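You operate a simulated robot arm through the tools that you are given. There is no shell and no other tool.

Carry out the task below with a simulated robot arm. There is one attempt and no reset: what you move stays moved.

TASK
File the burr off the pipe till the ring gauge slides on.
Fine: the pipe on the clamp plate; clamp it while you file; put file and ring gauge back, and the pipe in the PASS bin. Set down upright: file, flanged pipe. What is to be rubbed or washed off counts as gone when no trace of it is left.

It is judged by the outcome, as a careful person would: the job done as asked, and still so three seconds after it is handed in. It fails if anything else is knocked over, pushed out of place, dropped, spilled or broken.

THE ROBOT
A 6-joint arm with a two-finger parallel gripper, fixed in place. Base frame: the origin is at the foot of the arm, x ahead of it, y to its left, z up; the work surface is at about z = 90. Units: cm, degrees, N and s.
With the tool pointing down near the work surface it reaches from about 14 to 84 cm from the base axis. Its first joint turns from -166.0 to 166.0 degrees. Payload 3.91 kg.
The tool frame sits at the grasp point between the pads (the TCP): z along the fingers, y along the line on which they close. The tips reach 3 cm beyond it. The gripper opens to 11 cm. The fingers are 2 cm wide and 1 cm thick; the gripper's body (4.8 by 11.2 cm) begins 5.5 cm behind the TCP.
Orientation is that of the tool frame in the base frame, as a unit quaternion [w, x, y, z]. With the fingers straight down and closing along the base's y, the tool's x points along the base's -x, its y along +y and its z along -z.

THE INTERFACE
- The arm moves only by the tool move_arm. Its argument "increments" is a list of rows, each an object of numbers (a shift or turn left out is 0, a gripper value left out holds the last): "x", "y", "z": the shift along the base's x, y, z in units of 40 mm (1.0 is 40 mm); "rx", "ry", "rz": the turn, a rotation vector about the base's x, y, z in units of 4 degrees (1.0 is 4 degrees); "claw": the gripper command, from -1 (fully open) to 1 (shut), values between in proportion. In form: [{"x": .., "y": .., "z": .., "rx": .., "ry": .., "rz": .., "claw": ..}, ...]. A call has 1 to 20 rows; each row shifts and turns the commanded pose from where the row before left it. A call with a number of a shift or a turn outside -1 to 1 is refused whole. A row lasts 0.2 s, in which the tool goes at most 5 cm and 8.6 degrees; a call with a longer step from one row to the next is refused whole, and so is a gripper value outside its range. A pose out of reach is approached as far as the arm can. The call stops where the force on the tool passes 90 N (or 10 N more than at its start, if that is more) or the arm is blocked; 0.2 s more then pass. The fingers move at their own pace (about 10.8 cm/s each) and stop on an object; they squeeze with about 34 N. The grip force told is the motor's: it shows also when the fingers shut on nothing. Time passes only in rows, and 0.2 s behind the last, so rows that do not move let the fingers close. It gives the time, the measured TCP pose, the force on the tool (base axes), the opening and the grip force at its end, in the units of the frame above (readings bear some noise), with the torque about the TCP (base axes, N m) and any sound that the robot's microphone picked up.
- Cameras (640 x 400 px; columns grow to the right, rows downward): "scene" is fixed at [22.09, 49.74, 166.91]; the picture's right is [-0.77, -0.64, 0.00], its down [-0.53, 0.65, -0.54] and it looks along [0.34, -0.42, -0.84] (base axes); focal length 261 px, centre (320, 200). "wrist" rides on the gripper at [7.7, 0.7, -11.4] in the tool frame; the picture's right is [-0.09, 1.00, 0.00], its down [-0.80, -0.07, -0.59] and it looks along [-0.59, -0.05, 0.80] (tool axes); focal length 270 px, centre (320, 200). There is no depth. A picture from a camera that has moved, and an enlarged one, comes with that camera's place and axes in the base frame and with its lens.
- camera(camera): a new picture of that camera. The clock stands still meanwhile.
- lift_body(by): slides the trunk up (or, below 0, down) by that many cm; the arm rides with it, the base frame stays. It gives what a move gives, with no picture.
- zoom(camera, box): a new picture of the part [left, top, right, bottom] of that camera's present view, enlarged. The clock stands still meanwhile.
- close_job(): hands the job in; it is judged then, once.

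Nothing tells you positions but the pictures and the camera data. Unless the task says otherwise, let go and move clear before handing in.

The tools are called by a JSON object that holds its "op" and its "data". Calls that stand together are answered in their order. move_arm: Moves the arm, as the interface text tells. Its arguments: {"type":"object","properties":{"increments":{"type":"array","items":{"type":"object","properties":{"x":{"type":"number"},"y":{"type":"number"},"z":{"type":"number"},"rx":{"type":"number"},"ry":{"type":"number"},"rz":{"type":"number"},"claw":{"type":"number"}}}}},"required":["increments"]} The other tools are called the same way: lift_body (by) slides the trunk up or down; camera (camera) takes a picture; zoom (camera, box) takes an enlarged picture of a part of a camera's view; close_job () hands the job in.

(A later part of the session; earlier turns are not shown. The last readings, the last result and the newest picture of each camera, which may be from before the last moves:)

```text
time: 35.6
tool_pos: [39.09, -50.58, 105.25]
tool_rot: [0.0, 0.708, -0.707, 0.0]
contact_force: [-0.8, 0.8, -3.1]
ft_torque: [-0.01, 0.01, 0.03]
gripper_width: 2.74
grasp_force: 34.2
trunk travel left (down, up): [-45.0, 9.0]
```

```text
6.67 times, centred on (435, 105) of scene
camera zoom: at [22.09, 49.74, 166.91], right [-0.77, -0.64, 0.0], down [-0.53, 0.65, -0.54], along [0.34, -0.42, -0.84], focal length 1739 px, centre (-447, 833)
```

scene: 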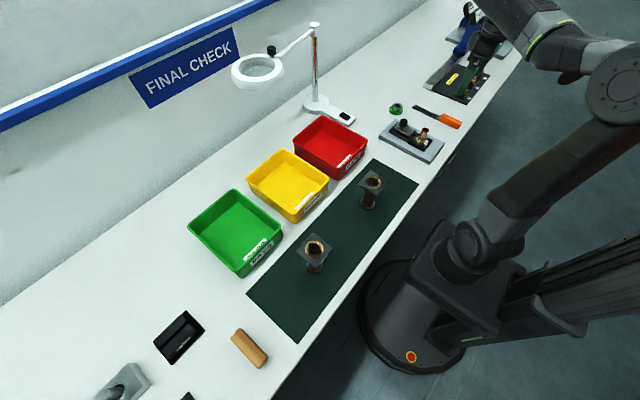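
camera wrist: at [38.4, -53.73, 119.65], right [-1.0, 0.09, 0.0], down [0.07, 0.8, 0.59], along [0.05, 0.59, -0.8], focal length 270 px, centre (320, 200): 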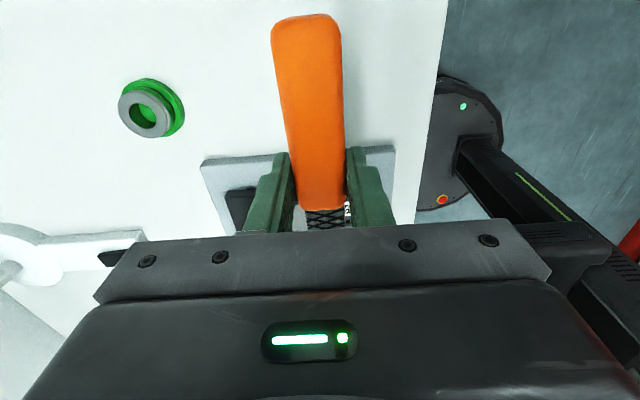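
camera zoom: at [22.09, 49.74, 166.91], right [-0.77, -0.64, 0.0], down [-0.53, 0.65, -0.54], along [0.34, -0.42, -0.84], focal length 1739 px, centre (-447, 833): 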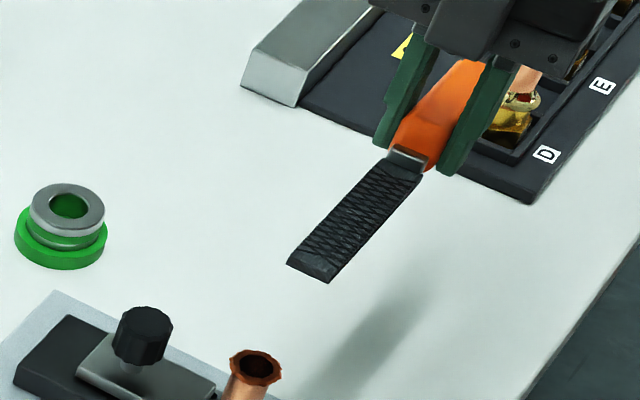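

The burr looks unchanged so far, since the strokes had barely any contact. I go back and press a bit more while stroking.

{"op": "move_arm", "data": {"increments": [{"y": 0.9}, {"y": 0.9}, {"y": 0.8}, {"z": -0.5}, {"z": -0.4}, {"z": -0.1}, {"z": -0.05}, {}]}}

{"op": "move_arm", "data": {"increments": [{"z": -0.04}, {"z": -0.04}, {}]}}

```text
time: 37.4
tool_pos: [39.01, -40.14, 101.09]
tool_rot: [0.0, -0.707, 0.707, -0.001]
contact_force: [0.1, -2.5, 15.7]
ft_torque: [0.91, -0.01, -0.02]
gripper_width: 2.77
grasp_force: 33.3
trunk travel left (down, up): [-45.0, 9.0]
```

```text
time: 38.2
tool_pos: [38.97, -40.07, 100.85]
tool_rot: [0.001, -0.707, 0.707, -0.001]
contact_force: [1.0, -7.0, 15.6]
ft_torque: [0.88, -0.03, -0.06]
gripper_width: 2.77
grasp_force: 34.5
trunk travel left (down, up): [-45.0, 9.0]
```

{"op": "camera", "data": {"camera": "wrist"}}

{"op": "zoom", "data": {"camera": "scene", "box": [390, 95, 450, 135]}}

```text
taken
camera wrist: at [38.19, -47.74, 112.23], right [-1.0, 0.09, 0.0], down [0.07, 0.8, 0.59], along [0.05, 0.59, -0.8], focal length 270 px, centre (320, 200)
```

wrist: 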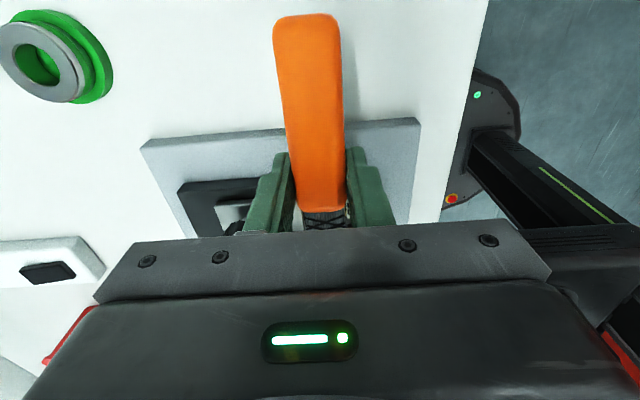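

```text
10.00 times, centred on (420, 115) of scene
camera zoom: at [22.09, 49.74, 166.91], right [-0.77, -0.64, 0.0], down [-0.53, 0.65, -0.54], along [0.34, -0.42, -0.84], focal length 2609 px, centre (-680, 1050)
```

zoom: 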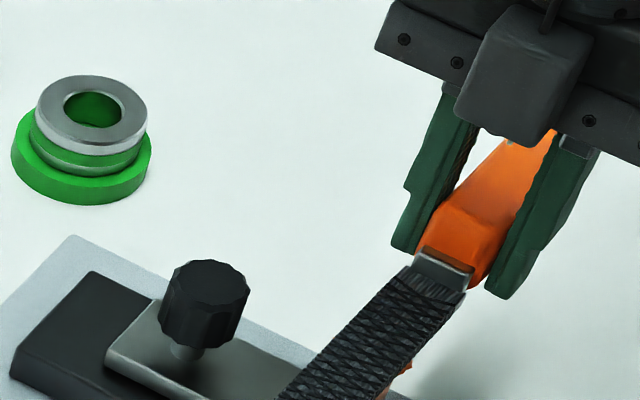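

The file has pitched a few degrees in the grip. I level it by tilting the tool about x and then stroke in short calls reading the force.

{"op": "move_arm", "data": {"increments": [{"rx": -0.5, "z": 0.06}, {"rx": -0.5, "z": 0.06}, {}]}}

{"op": "move_arm", "data": {"increments": [{"y": 0.2}, {"y": 0.2}, {"y": -0.2}, {"y": -0.2}, {"y": -0.2}, {"y": -0.2}]}}

{"op": "move_arm", "data": {"increments": [{"y": 0.2}, {"y": 0.2}, {"y": 0.2}, {"y": 0.2}]}}

```text
time: 39.0
tool_pos: [39.07, -40.16, 101.13]
tool_rot: [0.024, 0.708, -0.706, 0.024]
contact_force: [-0.6, -0.4, 1.0]
ft_torque: [0.19, 0.03, 0.04]
gripper_width: 2.77
grasp_force: 34.0
trunk travel left (down, up): [-45.0, 9.0]
```

```text
time: 40.4
tool_pos: [38.93, -41.73, 101.29]
tool_rot: [-0.024, -0.706, 0.707, -0.024]
contact_force: [-0.5, 0.5, -2.2]
ft_torque: [0.05, 0.02, 0.04]
gripper_width: 2.81
grasp_force: 34.1
trunk travel left (down, up): [-45.0, 9.0]
```

```text
time: 41.4
tool_pos: [38.97, -38.49, 101.27]
tool_rot: [-0.025, -0.706, 0.707, -0.025]
contact_force: [-0.2, 0.5, -0.5]
ft_torque: [0.03, 0.0, 0.04]
gripper_width: 2.77
grasp_force: 34.6
trunk travel left (down, up): [-45.0, 9.0]
```

It is now roughly level and just clear. I press down about 2 mm and stroke.

{"op": "move_arm", "data": {"increments": [{"z": -0.06}, {"y": -0.15}, {"y": -0.2}, {"y": -0.2}, {"y": -0.2}]}}

{"op": "move_arm", "data": {"increments": [{"y": 0.2}, {"y": 0.2}, {"y": 0.2}, {"y": 0.15}]}}

{"op": "move_arm", "data": {"increments": [{"y": -0.2}, {"y": -0.2}, {"y": -0.2}, {"y": -0.15}]}}

{"op": "move_arm", "data": {"increments": [{"y": 0.2}, {"y": 0.2}, {"y": 0.2}, {"y": 0.15}]}}

{"op": "zoom", "data": {"camera": "scene", "box": [400, 110, 445, 140]}}

```text
time: 42.6
tool_pos: [38.8, -41.47, 100.8]
tool_rot: [-0.024, -0.706, 0.707, -0.025]
contact_force: [-0.2, 1.6, 9.7]
ft_torque: [0.87, -0.01, -0.03]
gripper_width: 2.77
grasp_force: 34.2
trunk travel left (down, up): [-45.0, 9.0]
```

```text
time: 43.6
tool_pos: [38.98, -38.55, 101.04]
tool_rot: [-0.025, -0.706, 0.707, -0.025]
contact_force: [-0.9, -6.3, 17.8]
ft_torque: [0.68, 0.02, 0.03]
gripper_width: 2.76
grasp_force: 34.1
trunk travel left (down, up): [-45.0, 9.0]
```

```text
time: 44.6
tool_pos: [39.07, -41.41, 100.86]
tool_rot: [0.024, 0.707, -0.706, 0.025]
contact_force: [-0.2, 0.2, 3.9]
ft_torque: [0.44, 0.02, 0.05]
gripper_width: 2.77
grasp_force: 33.5
trunk travel left (down, up): [-45.0, 9.0]
```

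```text
time: 45.6
tool_pos: [39.03, -38.61, 100.99]
tool_rot: [0.025, 0.707, -0.706, 0.025]
contact_force: [-0.6, -0.8, 4.3]
ft_torque: [0.25, 0.02, 0.04]
gripper_width: 2.8
grasp_force: 34.6
trunk travel left (down, up): [-45.0, 9.0]
```

```text
13.33 times, centred on (422, 125) of scene
camera zoom: at [22.09, 49.74, 166.91], right [-0.77, -0.64, 0.0], down [-0.53, 0.65, -0.54], along [0.34, -0.42, -0.84], focal length 3478 px, centre (-1047, 1200)
```

zoom: 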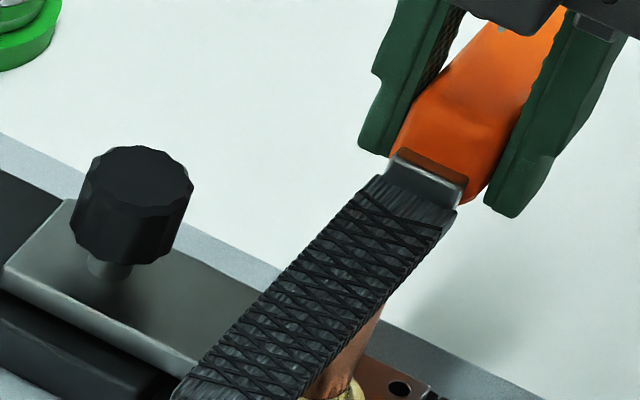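

Real contact now, and the burr no longer peeks out at the blade's side. I lift and inspect the rim.

{"op": "move_arm", "data": {"increments": [{"z": 0.5}, {"z": 0.5, "y": -0.5}, {"y": -0.8}, {"y": -0.9}, {"y": -0.9}, {}]}}

{"op": "zoom", "data": {"camera": "scene", "box": [400, 115, 445, 145]}}

{"op": "zoom", "data": {"camera": "scene", "box": [390, 75, 480, 135]}}

```text
time: 47.0
tool_pos: [39.14, -50.84, 105.04]
tool_rot: [0.024, 0.708, -0.706, 0.025]
contact_force: [1.0, 0.5, -2.3]
ft_torque: [0.02, 0.01, 0.01]
gripper_width: 2.77
grasp_force: 34.0
trunk travel left (down, up): [-45.0, 9.0]
```

```text
13.33 times, centred on (422, 130) of scene
camera zoom: at [22.09, 49.74, 166.91], right [-0.77, -0.64, 0.0], down [-0.53, 0.65, -0.54], along [0.34, -0.42, -0.84], focal length 3478 px, centre (-1047, 1133)
```

zoom: 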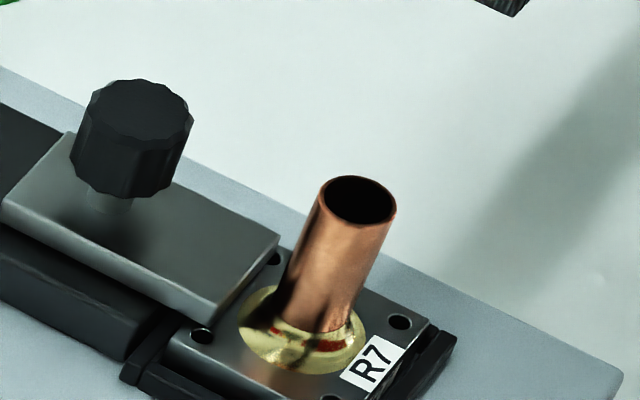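

```text
6.67 times, centred on (435, 105) of scene
camera zoom: at [22.09, 49.74, 166.91], right [-0.77, -0.64, 0.0], down [-0.53, 0.65, -0.54], along [0.34, -0.42, -0.84], focal length 1739 px, centre (-447, 833)
```

zoom: 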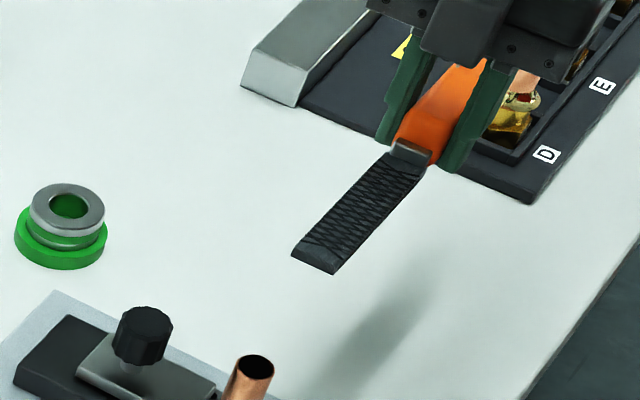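

The burr appears gone. Before putting the file back I look closely at the rim from the wrist camera at another side.

{"op": "move_arm", "data": {"increments": [{"z": 0.3, "x": 0.5}, {"x": 0.6, "y": 0.7}, {"x": 0.6, "y": 0.8}, {"x": 0.5, "y": 0.8}, {"y": 0.7}, {}]}}

{"op": "camera", "data": {"camera": "wrist"}}

{"op": "zoom", "data": {"camera": "wrist", "box": [380, 100, 500, 220]}}

```text
time: 48.4
tool_pos: [47.66, -38.95, 106.1]
tool_rot: [0.025, 0.707, -0.706, 0.024]
contact_force: [0.4, -0.4, -2.2]
ft_torque: [0.02, 0.04, -0.04]
gripper_width: 2.79
grasp_force: 34.0
trunk travel left (down, up): [-45.0, 9.0]
```

```text
taken
camera wrist: at [46.94, -45.72, 118.1], right [-1.0, 0.09, -0.01], down [0.07, 0.84, 0.54], along [0.05, 0.53, -0.84], focal length 270 px, centre (320, 200)
```

wrist: 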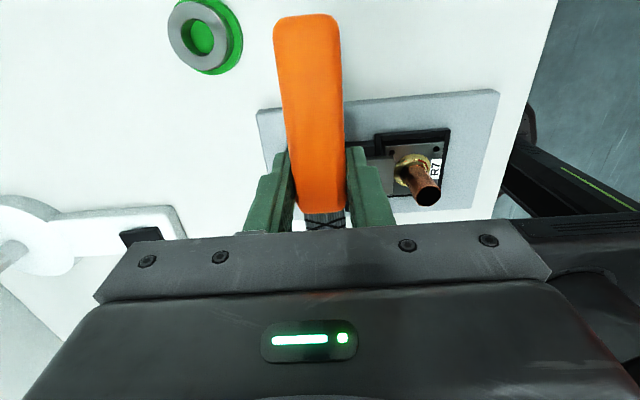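

```text
3.33 times, centred on (440, 160) of wrist
camera zoom: at [46.94, -45.72, 118.1], right [-1.0, 0.09, -0.01], down [0.07, 0.84, 0.54], along [0.05, 0.53, -0.84], focal length 901 px, centre (-80, 333)
```

zoom: 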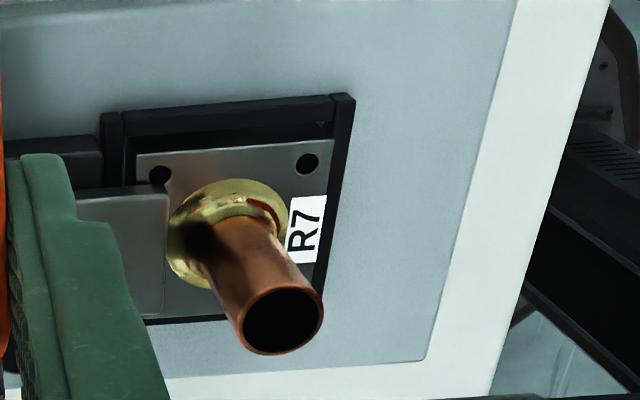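

The rim is clean all around; the burr is gone. Now I bring the file back: move to above its home place and rotate it back to point along +x.

{"op": "move_arm", "data": {"increments": [{"z": 0.3, "y": -0.6}, {"y": -0.8, "x": -0.5}, {"y": -0.8, "x": -0.6}, {"y": -0.8, "x": -0.6}, {"y": -0.56, "x": -0.6}, {"x": -0.2}, {"rz": -1}, {"rz": -1}, {"rz": -1}, {"rz": -1}, {"rz": -1}, {"rz": -1}, {"rz": -1}, {"rz": -1}, {"rz": -1}, {"rz": -1}, {"rz": -1}, {"rz": -1}]}}

{"op": "move_arm", "data": {"increments": [{"rz": -1}, {"rz": -1}, {"rz": -1}, {"rz": -1}, {"rz": -1}, {"rz": -1}, {"rz": -1}, {"rz": -1}, {"rz": -1}, {"rz": -1}, {"rz": -0.5}, {}]}}

{"op": "zoom", "data": {"camera": "scene", "box": [380, 60, 500, 140]}}

{"op": "camera", "data": {"camera": "wrist"}}

```text
time: 52.2
tool_pos: [37.92, -53.3, 107.36]
tool_rot: [-0.033, -0.358, 0.933, -0.013]
contact_force: [0.3, -0.3, -2.9]
ft_torque: [0.02, -0.03, -0.01]
gripper_width: 2.78
grasp_force: 33.4
trunk travel left (down, up): [-45.0, 9.0]
```

```text
time: 54.8
tool_pos: [37.83, -53.11, 107.29]
tool_rot: [-0.035, 0.0, 0.999, -0.001]
contact_force: [-0.1, -0.3, -2.5]
ft_torque: [-0.04, -0.02, 0.01]
gripper_width: 2.81
grasp_force: 34.0
trunk travel left (down, up): [-45.0, 9.0]
```

```text
5.00 times, centred on (440, 100) of scene
camera zoom: at [22.09, 49.74, 166.91], right [-0.77, -0.64, 0.0], down [-0.53, 0.65, -0.54], along [0.34, -0.42, -0.84], focal length 1304 px, centre (-280, 700)
```

zoom: 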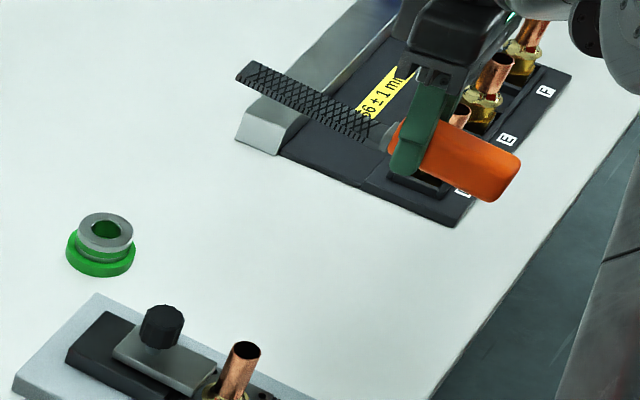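

```text
taken
camera wrist: at [30.83, -52.42, 119.34], right [0.09, 1.0, -0.01], down [0.84, -0.07, 0.54], along [0.53, -0.05, -0.84], focal length 270 px, centre (320, 200)
```

wrist: 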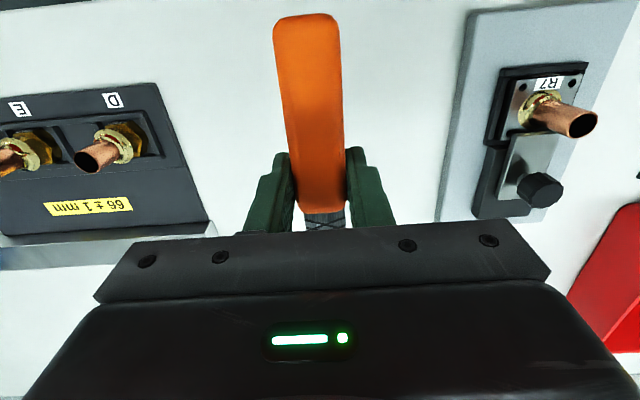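

The file is front-high by some degrees (it pitched in the grip while filing). I tilt the tool about y to level it before laying it down.

{"op": "move_arm", "data": {"increments": [{"ry": 0.75}, {"ry": 0.75}, {}]}}

{"op": "zoom", "data": {"camera": "scene", "box": [400, 60, 490, 120]}}

```text
time: 55.6
tool_pos: [37.85, -53.25, 107.28]
tool_rot: [-0.087, 0.001, 0.996, 0.0]
contact_force: [0.1, -0.6, -1.5]
ft_torque: [0.0, -0.01, -0.01]
gripper_width: 2.74
grasp_force: 34.7
trunk travel left (down, up): [-45.0, 9.0]
```

```text
6.67 times, centred on (445, 90) of scene
camera zoom: at [22.09, 49.74, 166.91], right [-0.77, -0.64, 0.0], down [-0.53, 0.65, -0.54], along [0.34, -0.42, -0.84], focal length 1739 px, centre (-513, 933)
```

zoom: 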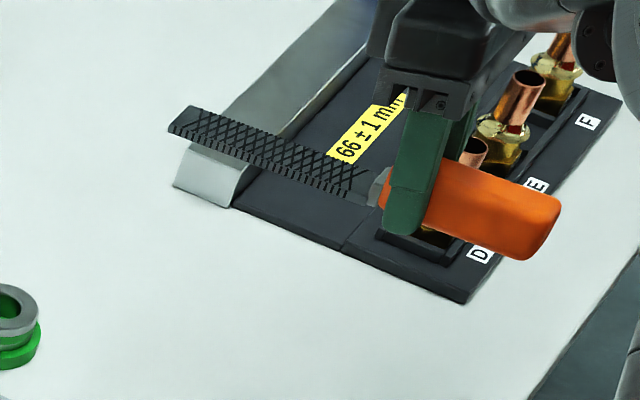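

The file now compares as level with its first-lift attitude. I lower it to its home position.

{"op": "move_arm", "data": {"increments": [{"z": -0.6, "x": 0.06}, {"z": -0.7}, {"z": -0.7}, {"z": -0.6}, {"z": -0.4}, {"z": -0.25}, {"z": -0.15}, {}]}}

{"op": "zoom", "data": {"camera": "scene", "box": [400, 80, 475, 130]}}

```text
time: 57.4
tool_pos: [38.17, -53.25, 93.72]
tool_rot: [-0.087, -0.001, 0.996, 0.0]
contact_force: [0.7, 0.3, -1.8]
ft_torque: [-0.01, -0.02, -0.01]
gripper_width: 2.76
grasp_force: 34.3
trunk travel left (down, up): [-45.0, 9.0]
```

```text
8.00 times, centred on (438, 105) of scene
camera zoom: at [22.09, 49.74, 166.91], right [-0.77, -0.64, 0.0], down [-0.53, 0.65, -0.54], along [0.34, -0.42, -0.84], focal length 2087 px, centre (-620, 960)
```

zoom: 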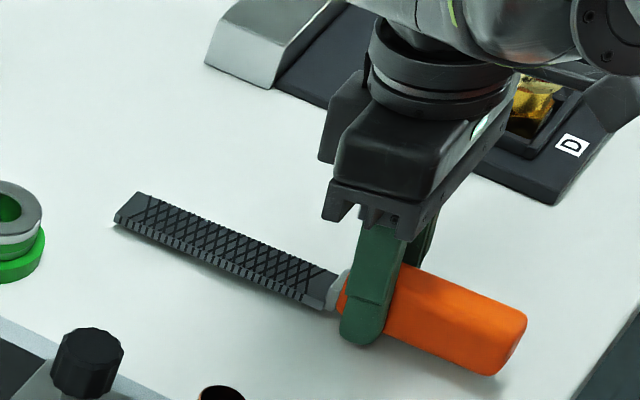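

{"op": "move_arm", "data": {"increments": [{"z": -0.05}, {"z": -0.05}, {}]}}

{"op": "zoom", "data": {"camera": "scene", "box": [400, 80, 475, 130]}}

```text
time: 58.2
tool_pos: [38.22, -53.11, 93.27]
tool_rot: [-0.087, -0.001, 0.996, 0.0]
contact_force: [-0.2, 0.5, -1.6]
ft_torque: [0.01, -0.02, -0.03]
gripper_width: 2.75
grasp_force: 34.0
trunk travel left (down, up): [-45.0, 9.0]
```

```text
8.00 times, centred on (438, 105) of scene
camera zoom: at [22.09, 49.74, 166.91], right [-0.77, -0.64, 0.0], down [-0.53, 0.65, -0.54], along [0.34, -0.42, -0.84], focal length 2087 px, centre (-620, 960)
```

zoom: 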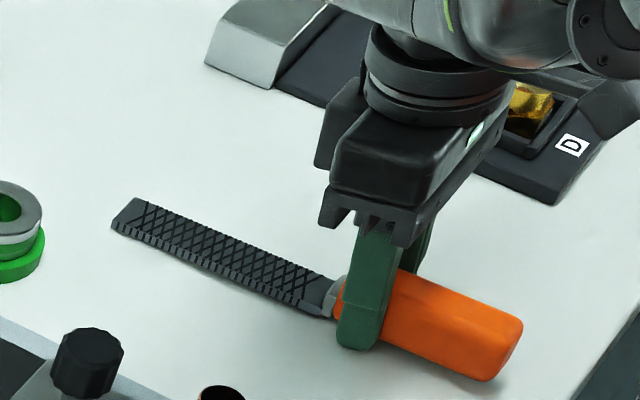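

{"op": "move_arm", "data": {"increments": [{"z": -0.04}, {}]}}

{"op": "move_arm", "data": {"increments": [{"z": -0.03}, {}]}}

{"op": "zoom", "data": {"camera": "scene", "box": [400, 80, 475, 130]}}

```text
time: 58.8
tool_pos: [38.04, -53.17, 93.3]
tool_rot: [-0.087, 0.0, 0.996, -0.001]
contact_force: [1.2, 0.1, 1.1]
ft_torque: [0.03, -0.37, 0.03]
gripper_width: 2.78
grasp_force: 34.3
trunk travel left (down, up): [-45.0, 9.0]
```

```text
time: 59.4
tool_pos: [38.03, -53.09, 93.13]
tool_rot: [-0.086, 0.001, 0.996, 0.0]
contact_force: [1.2, -1.3, 7.8]
ft_torque: [0.06, -0.98, -0.16]
gripper_width: 2.77
grasp_force: 34.0
trunk travel left (down, up): [-45.0, 9.0]
```

```text
8.00 times, centred on (438, 105) of scene
camera zoom: at [22.09, 49.74, 166.91], right [-0.77, -0.64, 0.0], down [-0.53, 0.65, -0.54], along [0.34, -0.42, -0.84], focal length 2087 px, centre (-620, 960)
```

zoom: 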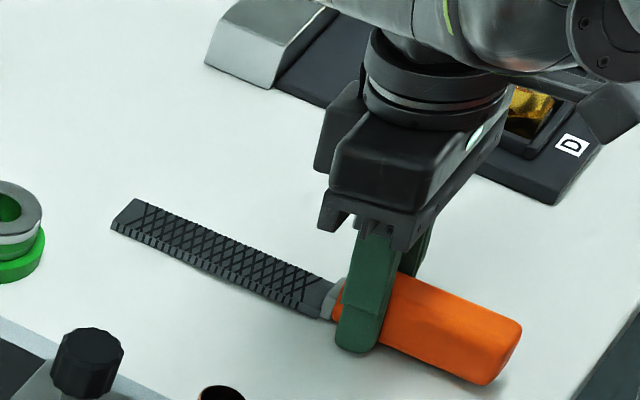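

The tip touches while the handle end is a little high; I rotate slightly to flatten it.

{"op": "move_arm", "data": {"increments": [{"ry": -0.3, "z": -0.02}, {}]}}

{"op": "zoom", "data": {"camera": "scene", "box": [400, 80, 475, 130]}}

```text
time: 60.0
tool_pos: [37.98, -53.21, 93.09]
tool_rot: [-0.077, 0.0, 0.997, 0.0]
contact_force: [0.4, -3.0, 13.3]
ft_torque: [0.14, -0.13, 0.16]
gripper_width: 2.76
grasp_force: 34.0
trunk travel left (down, up): [-45.0, 9.0]
```

```text
8.00 times, centred on (438, 105) of scene
camera zoom: at [22.09, 49.74, 166.91], right [-0.77, -0.64, 0.0], down [-0.53, 0.65, -0.54], along [0.34, -0.42, -0.84], focal length 2087 px, centre (-620, 960)
```

zoom: 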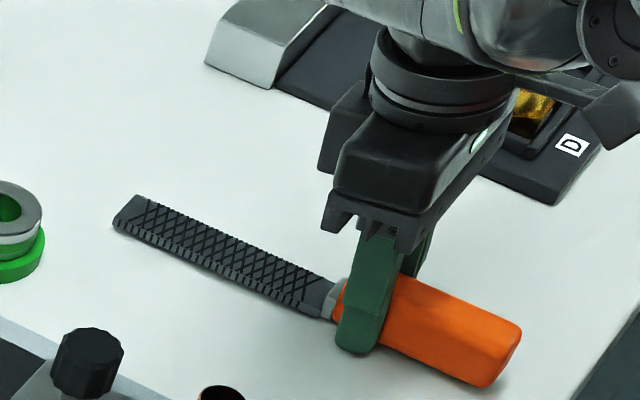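

The fingertips touch the table; the file lies flat enough. I open the gripper and back straight up along the tool, then level the tool.

{"op": "move_arm", "data": {"increments": [{"claw": 0.2}, {"claw": -0.2}, {"claw": -0.2}, {"z": 0.3, "x": 0.03}, {"z": 0.7, "x": 0.08}, {"z": 1}, {"z": 0.8, "ry": -0.8}, {"ry": -0.7}, {"ry": -0.7}, {}]}}

{"op": "zoom", "data": {"camera": "scene", "box": [380, 60, 500, 140]}}

{"op": "camera", "data": {"camera": "wrist"}}

```text
time: 62.2
tool_pos: [38.41, -53.12, 104.21]
tool_rot: [0.0, -0.001, 1.0, 0.0]
contact_force: [-0.2, 0.5, -0.8]
ft_torque: [0.03, 0.01, 0.01]
gripper_width: 6.6
grasp_force: 0.0
trunk travel left (down, up): [-45.0, 9.0]
```

```text
5.00 times, centred on (440, 100) of scene
camera zoom: at [22.09, 49.74, 166.91], right [-0.77, -0.64, 0.0], down [-0.53, 0.65, -0.54], along [0.34, -0.42, -0.84], focal length 1304 px, centre (-280, 700)
```

zoom: 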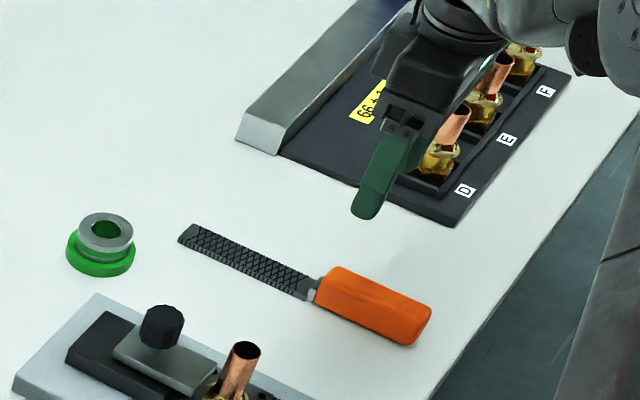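

```text
taken
camera wrist: at [30.73, -52.4, 115.57], right [0.09, 1.0, 0.0], down [0.8, -0.07, 0.59], along [0.59, -0.05, -0.8], focal length 270 px, centre (320, 200)
```

wrist: 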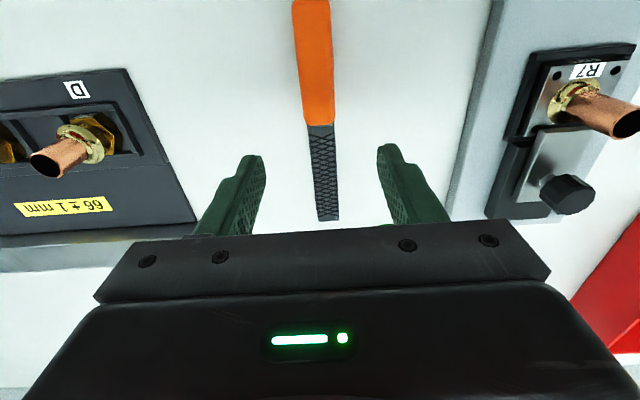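

The file is back in place. Next is the ring gauge at about (55.7, -45); I go to view it closely.

{"op": "move_arm", "data": {"increments": [{"x": 0.9, "y": 0.6, "claw": -1}, {"x": 1, "y": 0.7}, {"x": 0.9, "y": 0.7}, {}]}}

{"op": "camera", "data": {"camera": "wrist"}}

{"op": "zoom", "data": {"camera": "wrist", "box": [240, 100, 400, 220]}}

{"op": "zoom", "data": {"camera": "scene", "box": [380, 95, 416, 119]}}

```text
time: 63.2
tool_pos: [49.93, -45.28, 104.18]
tool_rot: [0.0, 0.0, 1.0, 0.001]
contact_force: [0.5, -0.4, 0.2]
ft_torque: [0.01, 0.01, 0.02]
gripper_width: 10.99
grasp_force: 0.0
trunk travel left (down, up): [-45.0, 9.0]
```

```text
taken
camera wrist: at [42.23, -44.46, 115.58], right [0.09, 1.0, 0.0], down [0.8, -0.07, 0.59], along [0.59, -0.05, -0.8], focal length 270 px, centre (320, 200)
```

wrist: 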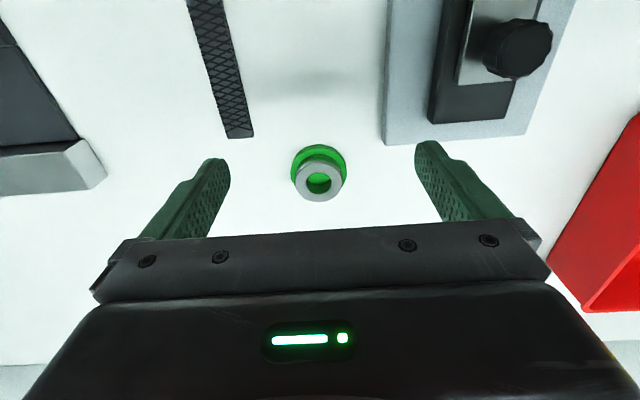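

```text
3.33 times, centred on (320, 160) of wrist
camera zoom: at [42.23, -44.46, 115.58], right [0.09, 1.0, 0.0], down [0.8, -0.07, 0.59], along [0.59, -0.05, -0.8], focal length 901 px, centre (320, 333)
```

zoom: 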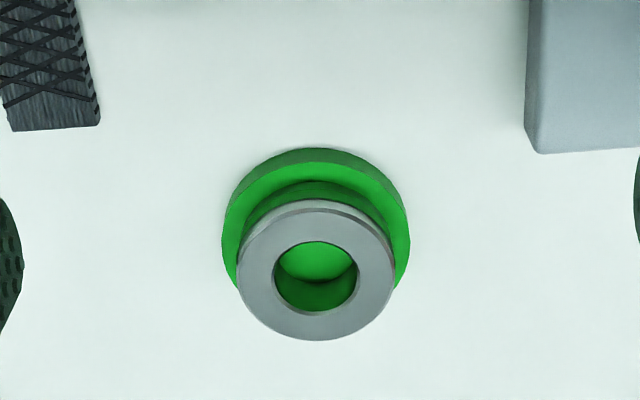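

```text
16.00 times, centred on (398, 107) of scene
camera zoom: at [22.09, 49.74, 166.91], right [-0.77, -0.64, 0.0], down [-0.53, 0.65, -0.54], along [0.34, -0.42, -0.84], focal length 4174 px, centre (-928, 1688)
```

zoom: 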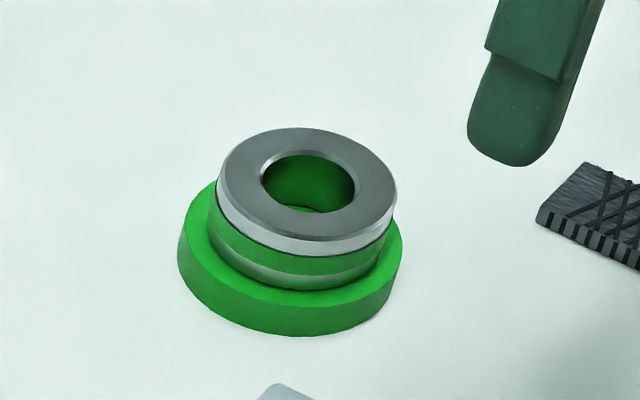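

The gauge is a steel ring with a green band standing on a green disc, centred at about (57.1, -45.8), top about z 92.5–93. I move above it for a close view.

{"op": "move_arm", "data": {"increments": [{"x": 0.9, "y": -0.06}, {"x": 0.88, "y": -0.06}, {"z": -0.9}, {"z": -0.6}, {}]}}

{"op": "zoom", "data": {"camera": "wrist", "box": [240, 80, 400, 220]}}

{"op": "zoom", "data": {"camera": "scene", "box": [380, 85, 425, 115]}}

```text
time: 64.4
tool_pos: [56.92, -45.72, 97.93]
tool_rot: [0.0, 0.0, 1.0, 0.0]
contact_force: [-1.0, 0.9, -0.5]
ft_torque: [-0.03, 0.0, 0.01]
gripper_width: 11.0
grasp_force: 0.0
trunk travel left (down, up): [-45.0, 9.0]
```

```text
2.86 times, centred on (320, 150) of wrist
camera zoom: at [49.16, -44.92, 109.47], right [0.09, 1.0, 0.0], down [0.8, -0.07, 0.59], along [0.59, -0.05, -0.8], focal length 772 px, centre (320, 343)
```

zoom: 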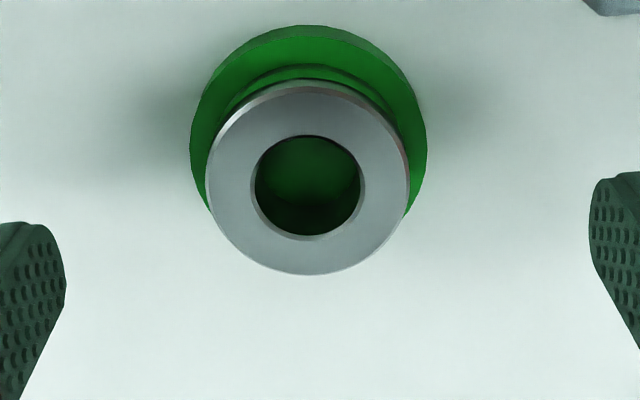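

```text
13.33 times, centred on (402, 100) of scene
camera zoom: at [22.09, 49.74, 166.91], right [-0.77, -0.64, 0.0], down [-0.53, 0.65, -0.54], along [0.34, -0.42, -0.84], focal length 3478 px, centre (-780, 1533)
```

zoom: 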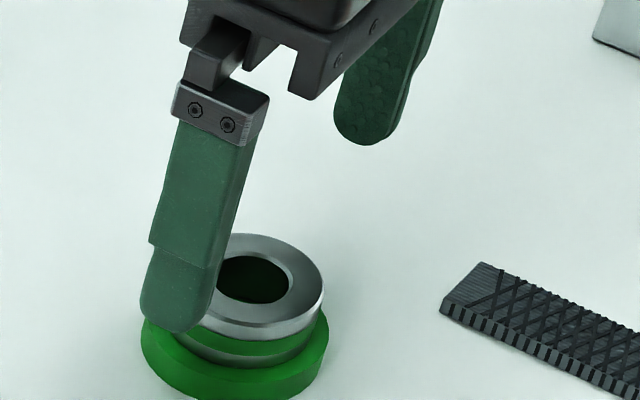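

The ring's top is at about z 93.6, centre (56.4, -45.8), outer diameter ~4.6. I descend with fingers around it, staying above the green disc, and grip.

{"op": "move_arm", "data": {"increments": [{"x": -0.12, "y": -0.02, "z": -0.4}, {"z": -0.4}, {}]}}

{"op": "zoom", "data": {"camera": "wrist", "box": [200, 40, 440, 240]}}

{"op": "zoom", "data": {"camera": "scene", "box": [380, 90, 425, 120]}}

```text
time: 65.2
tool_pos: [56.35, -45.61, 94.92]
tool_rot: [0.0, 0.0, 1.0, 0.0]
contact_force: [-0.9, -0.1, 0.0]
ft_torque: [0.0, 0.04, 0.02]
gripper_width: 11.01
grasp_force: 0.1
trunk travel left (down, up): [-45.0, 9.0]
```

```text
2.00 times, centred on (320, 140) of wrist
camera zoom: at [48.65, -44.97, 106.39], right [0.09, 1.0, 0.0], down [0.8, -0.07, 0.59], along [0.59, -0.05, -0.8], focal length 541 px, centre (320, 320)
```

zoom: 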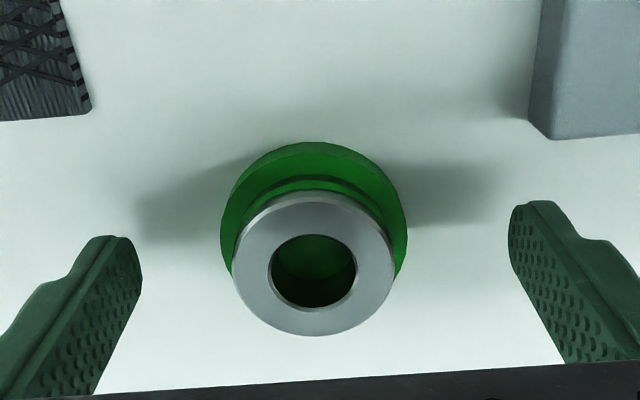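

```text
13.33 times, centred on (402, 105) of scene
camera zoom: at [22.09, 49.74, 166.91], right [-0.77, -0.64, 0.0], down [-0.53, 0.65, -0.54], along [0.34, -0.42, -0.84], focal length 3478 px, centre (-780, 1467)
```

zoom: 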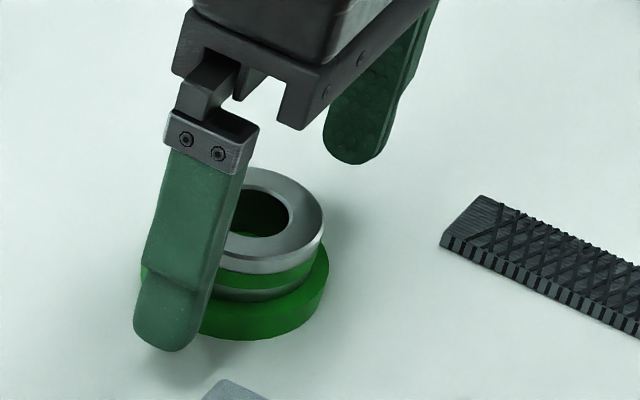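

{"op": "move_arm", "data": {"increments": [{"z": -0.03, "x": 0.03, "y": -0.03}, {"claw": 1}, {"claw": 1}, {"claw": 1}, {"claw": 1}]}}

{"op": "zoom", "data": {"camera": "wrist", "box": [200, 40, 440, 240]}}

{"op": "zoom", "data": {"camera": "scene", "box": [380, 90, 425, 120]}}

```text
time: 66.4
tool_pos: [56.53, -45.73, 94.93]
tool_rot: [0.0, 0.0, 1.0, 0.001]
contact_force: [0.8, -0.9, 1.4]
ft_torque: [0.01, -0.01, 0.0]
gripper_width: 4.48
grasp_force: 34.5
trunk travel left (down, up): [-45.0, 9.0]
```

```text
2.00 times, centred on (320, 140) of wrist
camera zoom: at [48.75, -45.13, 106.35], right [0.09, 1.0, 0.0], down [0.8, -0.07, 0.59], along [0.59, -0.05, -0.8], focal length 541 px, centre (320, 320)
```

zoom: 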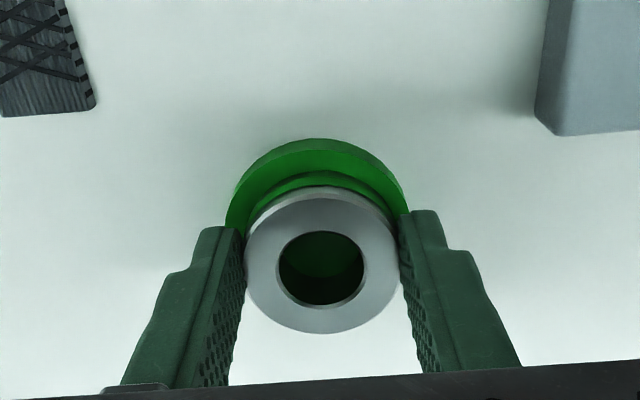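

```text
13.33 times, centred on (402, 105) of scene
camera zoom: at [22.09, 49.74, 166.91], right [-0.77, -0.64, 0.0], down [-0.53, 0.65, -0.54], along [0.34, -0.42, -0.84], focal length 3478 px, centre (-780, 1467)
```

zoom: 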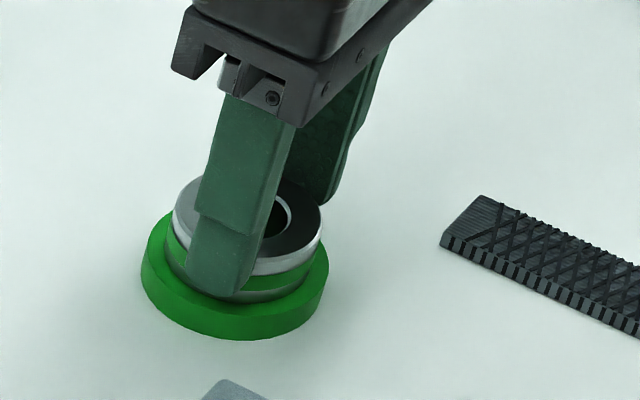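

The ring is gripped (4.48 cm), home grip pose (56.5, -45.75, 94.9). I lift slightly and check what comes up.

{"op": "move_arm", "data": {"increments": [{"z": 0.1}, {"z": 0.15}, {"z": 0.25}, {"z": 0.25}, {}]}}

{"op": "zoom", "data": {"camera": "scene", "box": [380, 85, 425, 115]}}

{"op": "zoom", "data": {"camera": "wrist", "box": [200, 40, 440, 240]}}

```text
time: 67.6
tool_pos: [56.54, -45.97, 97.83]
tool_rot: [0.0, 0.0, 1.0, 0.0]
contact_force: [-0.2, -0.8, -1.3]
ft_torque: [0.02, -0.03, 0.0]
gripper_width: 4.47
grasp_force: 33.5
trunk travel left (down, up): [-45.0, 9.0]
```

```text
13.33 times, centred on (402, 100) of scene
camera zoom: at [22.09, 49.74, 166.91], right [-0.77, -0.64, 0.0], down [-0.53, 0.65, -0.54], along [0.34, -0.42, -0.84], focal length 3478 px, centre (-780, 1533)
```

zoom: 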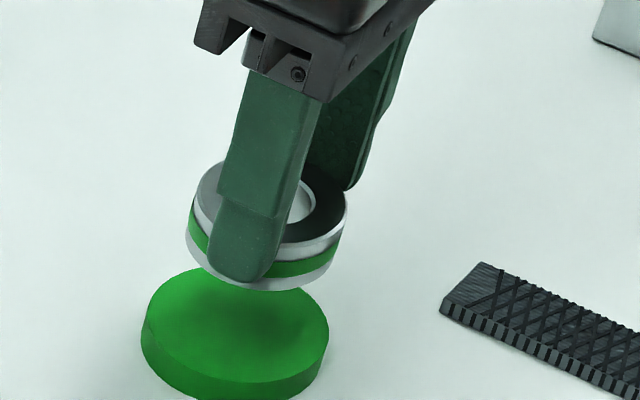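

```text
2.00 times, centred on (320, 140) of wrist
camera zoom: at [48.79, -45.15, 109.43], right [0.09, 1.0, 0.0], down [0.8, -0.07, 0.59], along [0.59, -0.05, -0.8], focal length 541 px, centre (320, 320)
```

zoom: 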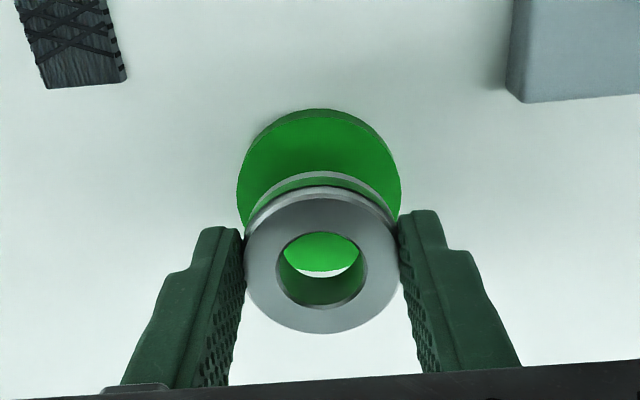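

Only the steel ring comes up; the green disc stays as its stand. I carry the ring beside the pipe's top (offset in y) to measure the pipe's position relative to the ring in the wrist view.

{"op": "move_arm", "data": {"increments": [{"z": 0.6}, {"z": 0.6}, {"x": -0.7, "y": 0.1}, {"x": -0.9, "y": 0.3}, {"x": -0.9, "y": 0.4}, {"x": -0.9, "y": 0.4}, {"x": -0.8, "y": 0.4}, {"x": -0.2}, {}]}}

{"op": "camera", "data": {"camera": "wrist"}}

{"op": "zoom", "data": {"camera": "wrist", "box": [240, 80, 480, 240]}}

```text
time: 69.6
tool_pos: [38.78, -39.53, 102.75]
tool_rot: [0.0, 0.0, 1.0, 0.0]
contact_force: [-0.4, 0.7, -1.9]
ft_torque: [0.01, -0.01, -0.02]
gripper_width: 4.46
grasp_force: 33.5
trunk travel left (down, up): [-45.0, 9.0]
```

```text
taken
camera wrist: at [31.09, -38.69, 114.25], right [0.09, 1.0, 0.0], down [0.8, -0.07, 0.59], along [0.59, -0.05, -0.8], focal length 270 px, centre (320, 200)
```

wrist: 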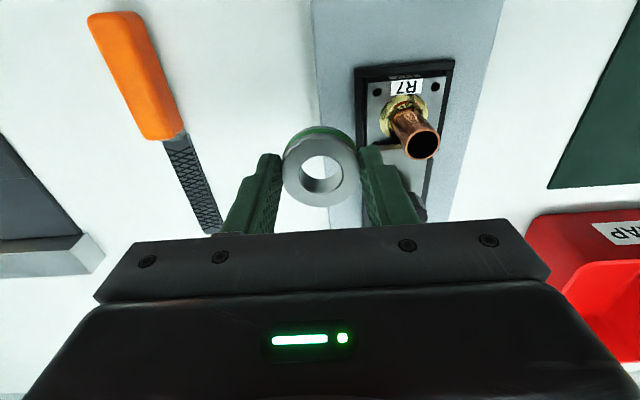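

```text
2.50 times, centred on (360, 160) of wrist
camera zoom: at [31.09, -38.69, 114.25], right [0.09, 1.0, 0.0], down [0.8, -0.07, 0.59], along [0.59, -0.05, -0.8], focal length 676 px, centre (220, 300)
```

zoom: 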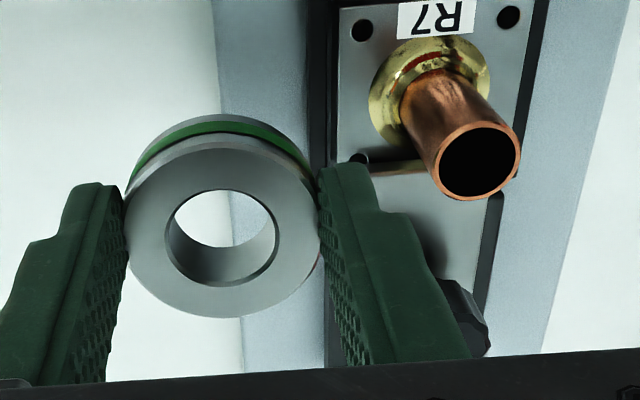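

The pipe's top is about 6.62 cm in +y and ~0.1 cm in -x from the ring's axis. I move the ring right above the pipe (still clear above) and check the alignment in both cameras.

{"op": "move_arm", "data": {"increments": [{"z": 0.1, "y": 0.4}, {"y": 0.5, "x": -0.03}, {"y": 0.5}, {"y": 0.255}, {}, {}]}}

{"op": "zoom", "data": {"camera": "wrist", "box": [240, 80, 400, 220]}}

{"op": "zoom", "data": {"camera": "scene", "box": [400, 100, 445, 130]}}

```text
time: 71.0
tool_pos: [38.76, -32.85, 102.9]
tool_rot: [0.0, 0.0, 1.0, 0.0]
contact_force: [-0.8, -0.3, -2.0]
ft_torque: [0.02, -0.01, 0.0]
gripper_width: 4.49
grasp_force: 33.9
trunk travel left (down, up): [-45.0, 9.0]
```

```text
2.86 times, centred on (320, 150) of wrist
camera zoom: at [30.98, -32.08, 114.5], right [0.09, 1.0, 0.0], down [0.8, -0.07, 0.59], along [0.59, -0.05, -0.8], focal length 772 px, centre (320, 343)
```

zoom: 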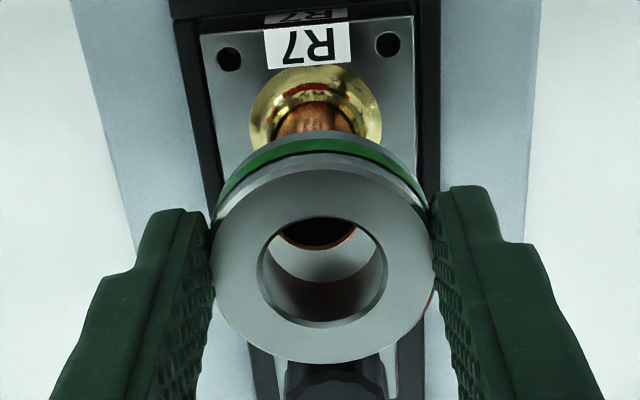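

```text
13.33 times, centred on (422, 115) of scene
camera zoom: at [22.09, 49.74, 166.91], right [-0.77, -0.64, 0.0], down [-0.53, 0.65, -0.54], along [0.34, -0.42, -0.84], focal length 3478 px, centre (-1047, 1333)
```

zoom: 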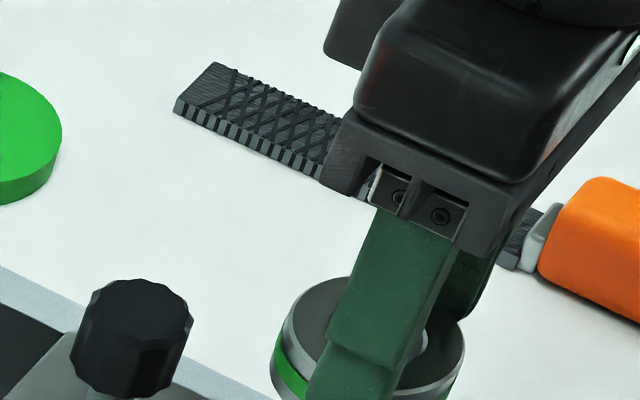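

{"op": "zoom", "data": {"camera": "scene", "box": [400, 115, 445, 145]}}

```text
13.33 times, centred on (422, 130) of scene
camera zoom: at [22.09, 49.74, 166.91], right [-0.77, -0.64, 0.0], down [-0.53, 0.65, -0.54], along [0.34, -0.42, -0.84], focal length 3478 px, centre (-1047, 1133)
```

zoom: 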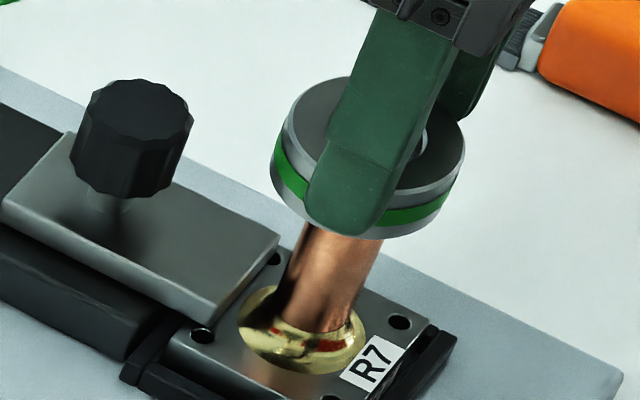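

{"op": "zoom", "data": {"camera": "scene", "box": [417, 119, 438, 133]}}

{"op": "zoom", "data": {"camera": "scene", "box": [414, 126, 435, 140]}}

{"op": "zoom", "data": {"camera": "wrist", "box": [290, 110, 350, 150]}}

```text
16.00 times, centred on (428, 126) of scene
camera zoom: at [22.09, 49.74, 166.91], right [-0.77, -0.64, 0.0], down [-0.53, 0.65, -0.54], along [0.34, -0.42, -0.84], focal length 4174 px, centre (-1400, 1384)
```

zoom: 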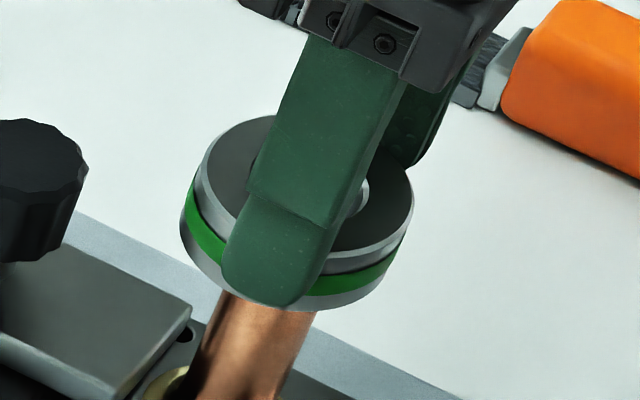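

```text
16.00 times, centred on (424, 133) of scene
camera zoom: at [22.09, 49.74, 166.91], right [-0.77, -0.64, 0.0], down [-0.53, 0.65, -0.54], along [0.34, -0.42, -0.84], focal length 4174 px, centre (-1352, 1272)
```

zoom: 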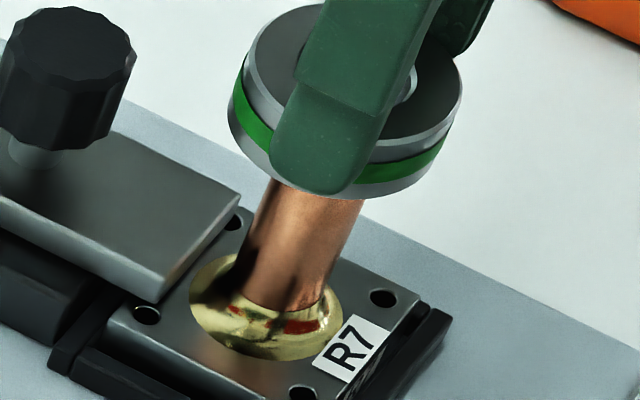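

```text
10.00 times, centred on (320, 130) of wrist
camera zoom: at [30.98, -32.08, 114.5], right [0.09, 1.0, 0.0], down [0.8, -0.07, 0.59], along [0.59, -0.05, -0.8], focal length 2703 px, centre (320, 900)
```

zoom: 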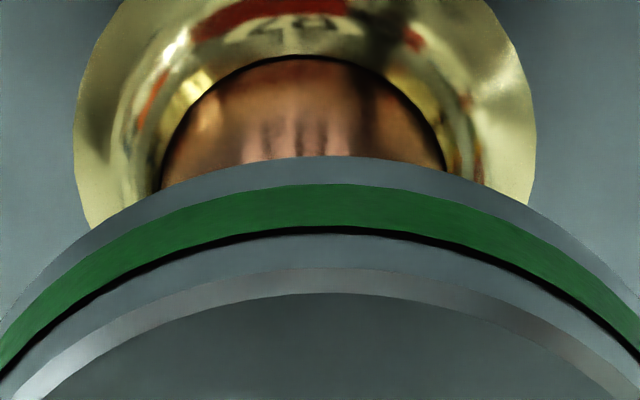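

Comparing the views, the ring should shift about -0.2 cm in x and -0.12 cm in y. I correct and check again.

{"op": "move_arm", "data": {"increments": [{"x": -0.05, "y": -0.03}, {}, {}]}}

{"op": "zoom", "data": {"camera": "scene", "box": [414, 126, 435, 140]}}

{"op": "zoom", "data": {"camera": "wrist", "box": [270, 110, 370, 210]}}

```text
time: 71.8
tool_pos: [38.53, -32.93, 102.98]
tool_rot: [0.0, 0.0, 1.0, 0.0]
contact_force: [0.5, -0.2, -1.4]
ft_torque: [-0.03, 0.0, -0.04]
gripper_width: 4.48
grasp_force: 34.2
trunk travel left (down, up): [-45.0, 9.0]
```

```text
16.00 times, centred on (424, 133) of scene
camera zoom: at [22.09, 49.74, 166.91], right [-0.77, -0.64, 0.0], down [-0.53, 0.65, -0.54], along [0.34, -0.42, -0.84], focal length 4174 px, centre (-1352, 1272)
```

zoom: 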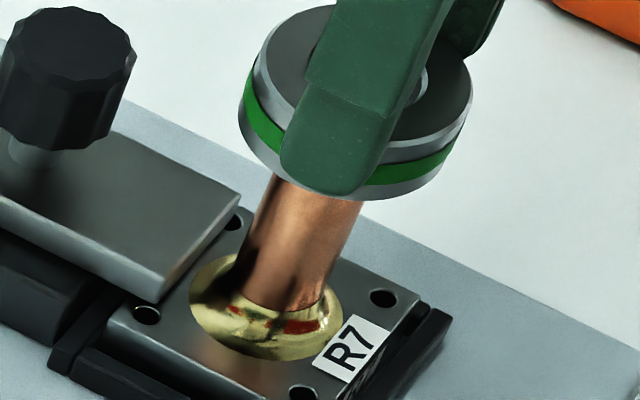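

```text
4.00 times, centred on (320, 160) of wrist
camera zoom: at [30.77, -32.19, 114.5], right [0.09, 1.0, 0.0], down [0.8, -0.07, 0.59], along [0.59, -0.05, -0.8], focal length 1081 px, centre (320, 360)
```

zoom: 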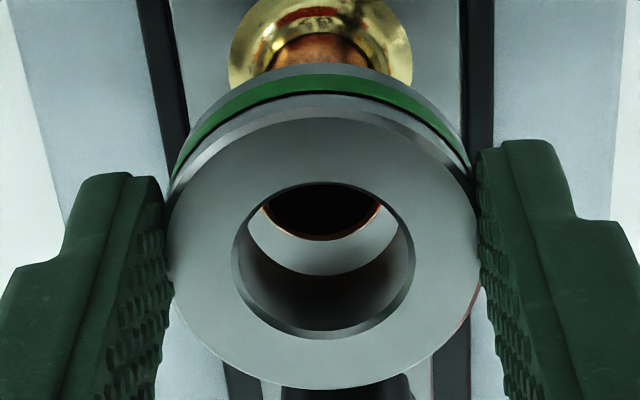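

The alignment looks good in both views. I lower slowly, watching the force.

{"op": "move_arm", "data": {"increments": [{"z": -0.06}, {"z": -0.05}, {"z": -0.05}, {}]}}

{"op": "move_arm", "data": {"increments": [{"z": -0.04}, {"z": -0.03}, {}]}}

{"op": "zoom", "data": {"camera": "scene", "box": [414, 126, 435, 140]}}

{"op": "zoom", "data": {"camera": "wrist", "box": [270, 110, 370, 210]}}

```text
time: 72.8
tool_pos: [38.65, -32.94, 102.37]
tool_rot: [0.001, 0.0, 1.0, 0.0]
contact_force: [0.0, 0.3, -2.4]
ft_torque: [0.01, 0.0, 0.03]
gripper_width: 4.47
grasp_force: 33.8
trunk travel left (down, up): [-45.0, 9.0]
```

```text
time: 73.6
tool_pos: [38.5, -32.99, 102.11]
tool_rot: [0.0, 0.0, 1.0, 0.0]
contact_force: [-0.1, -0.4, -3.3]
ft_torque: [0.0, 0.02, -0.02]
gripper_width: 4.48
grasp_force: 34.2
trunk travel left (down, up): [-45.0, 9.0]
```

```text
16.00 times, centred on (424, 133) of scene
camera zoom: at [22.09, 49.74, 166.91], right [-0.77, -0.64, 0.0], down [-0.53, 0.65, -0.54], along [0.34, -0.42, -0.84], focal length 4174 px, centre (-1352, 1272)
```

zoom: 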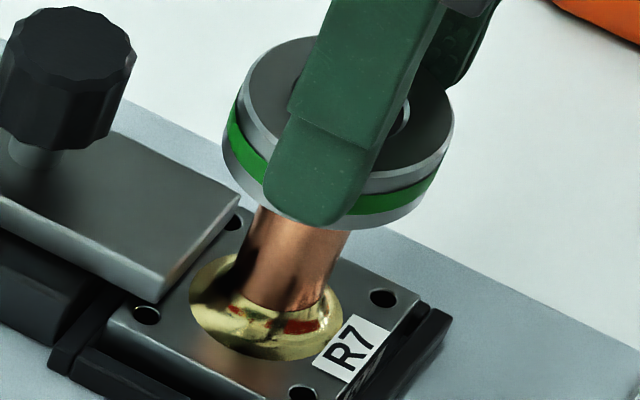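

```text
4.00 times, centred on (320, 160) of wrist
camera zoom: at [30.86, -32.21, 113.53], right [0.09, 1.0, 0.0], down [0.8, -0.07, 0.59], along [0.59, -0.05, -0.8], focal length 1081 px, centre (320, 360)
```

zoom: 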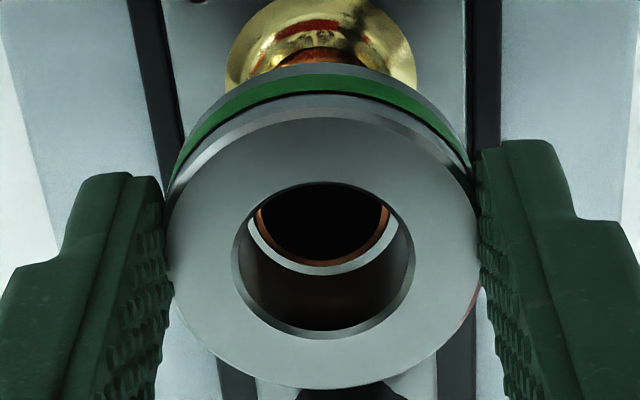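

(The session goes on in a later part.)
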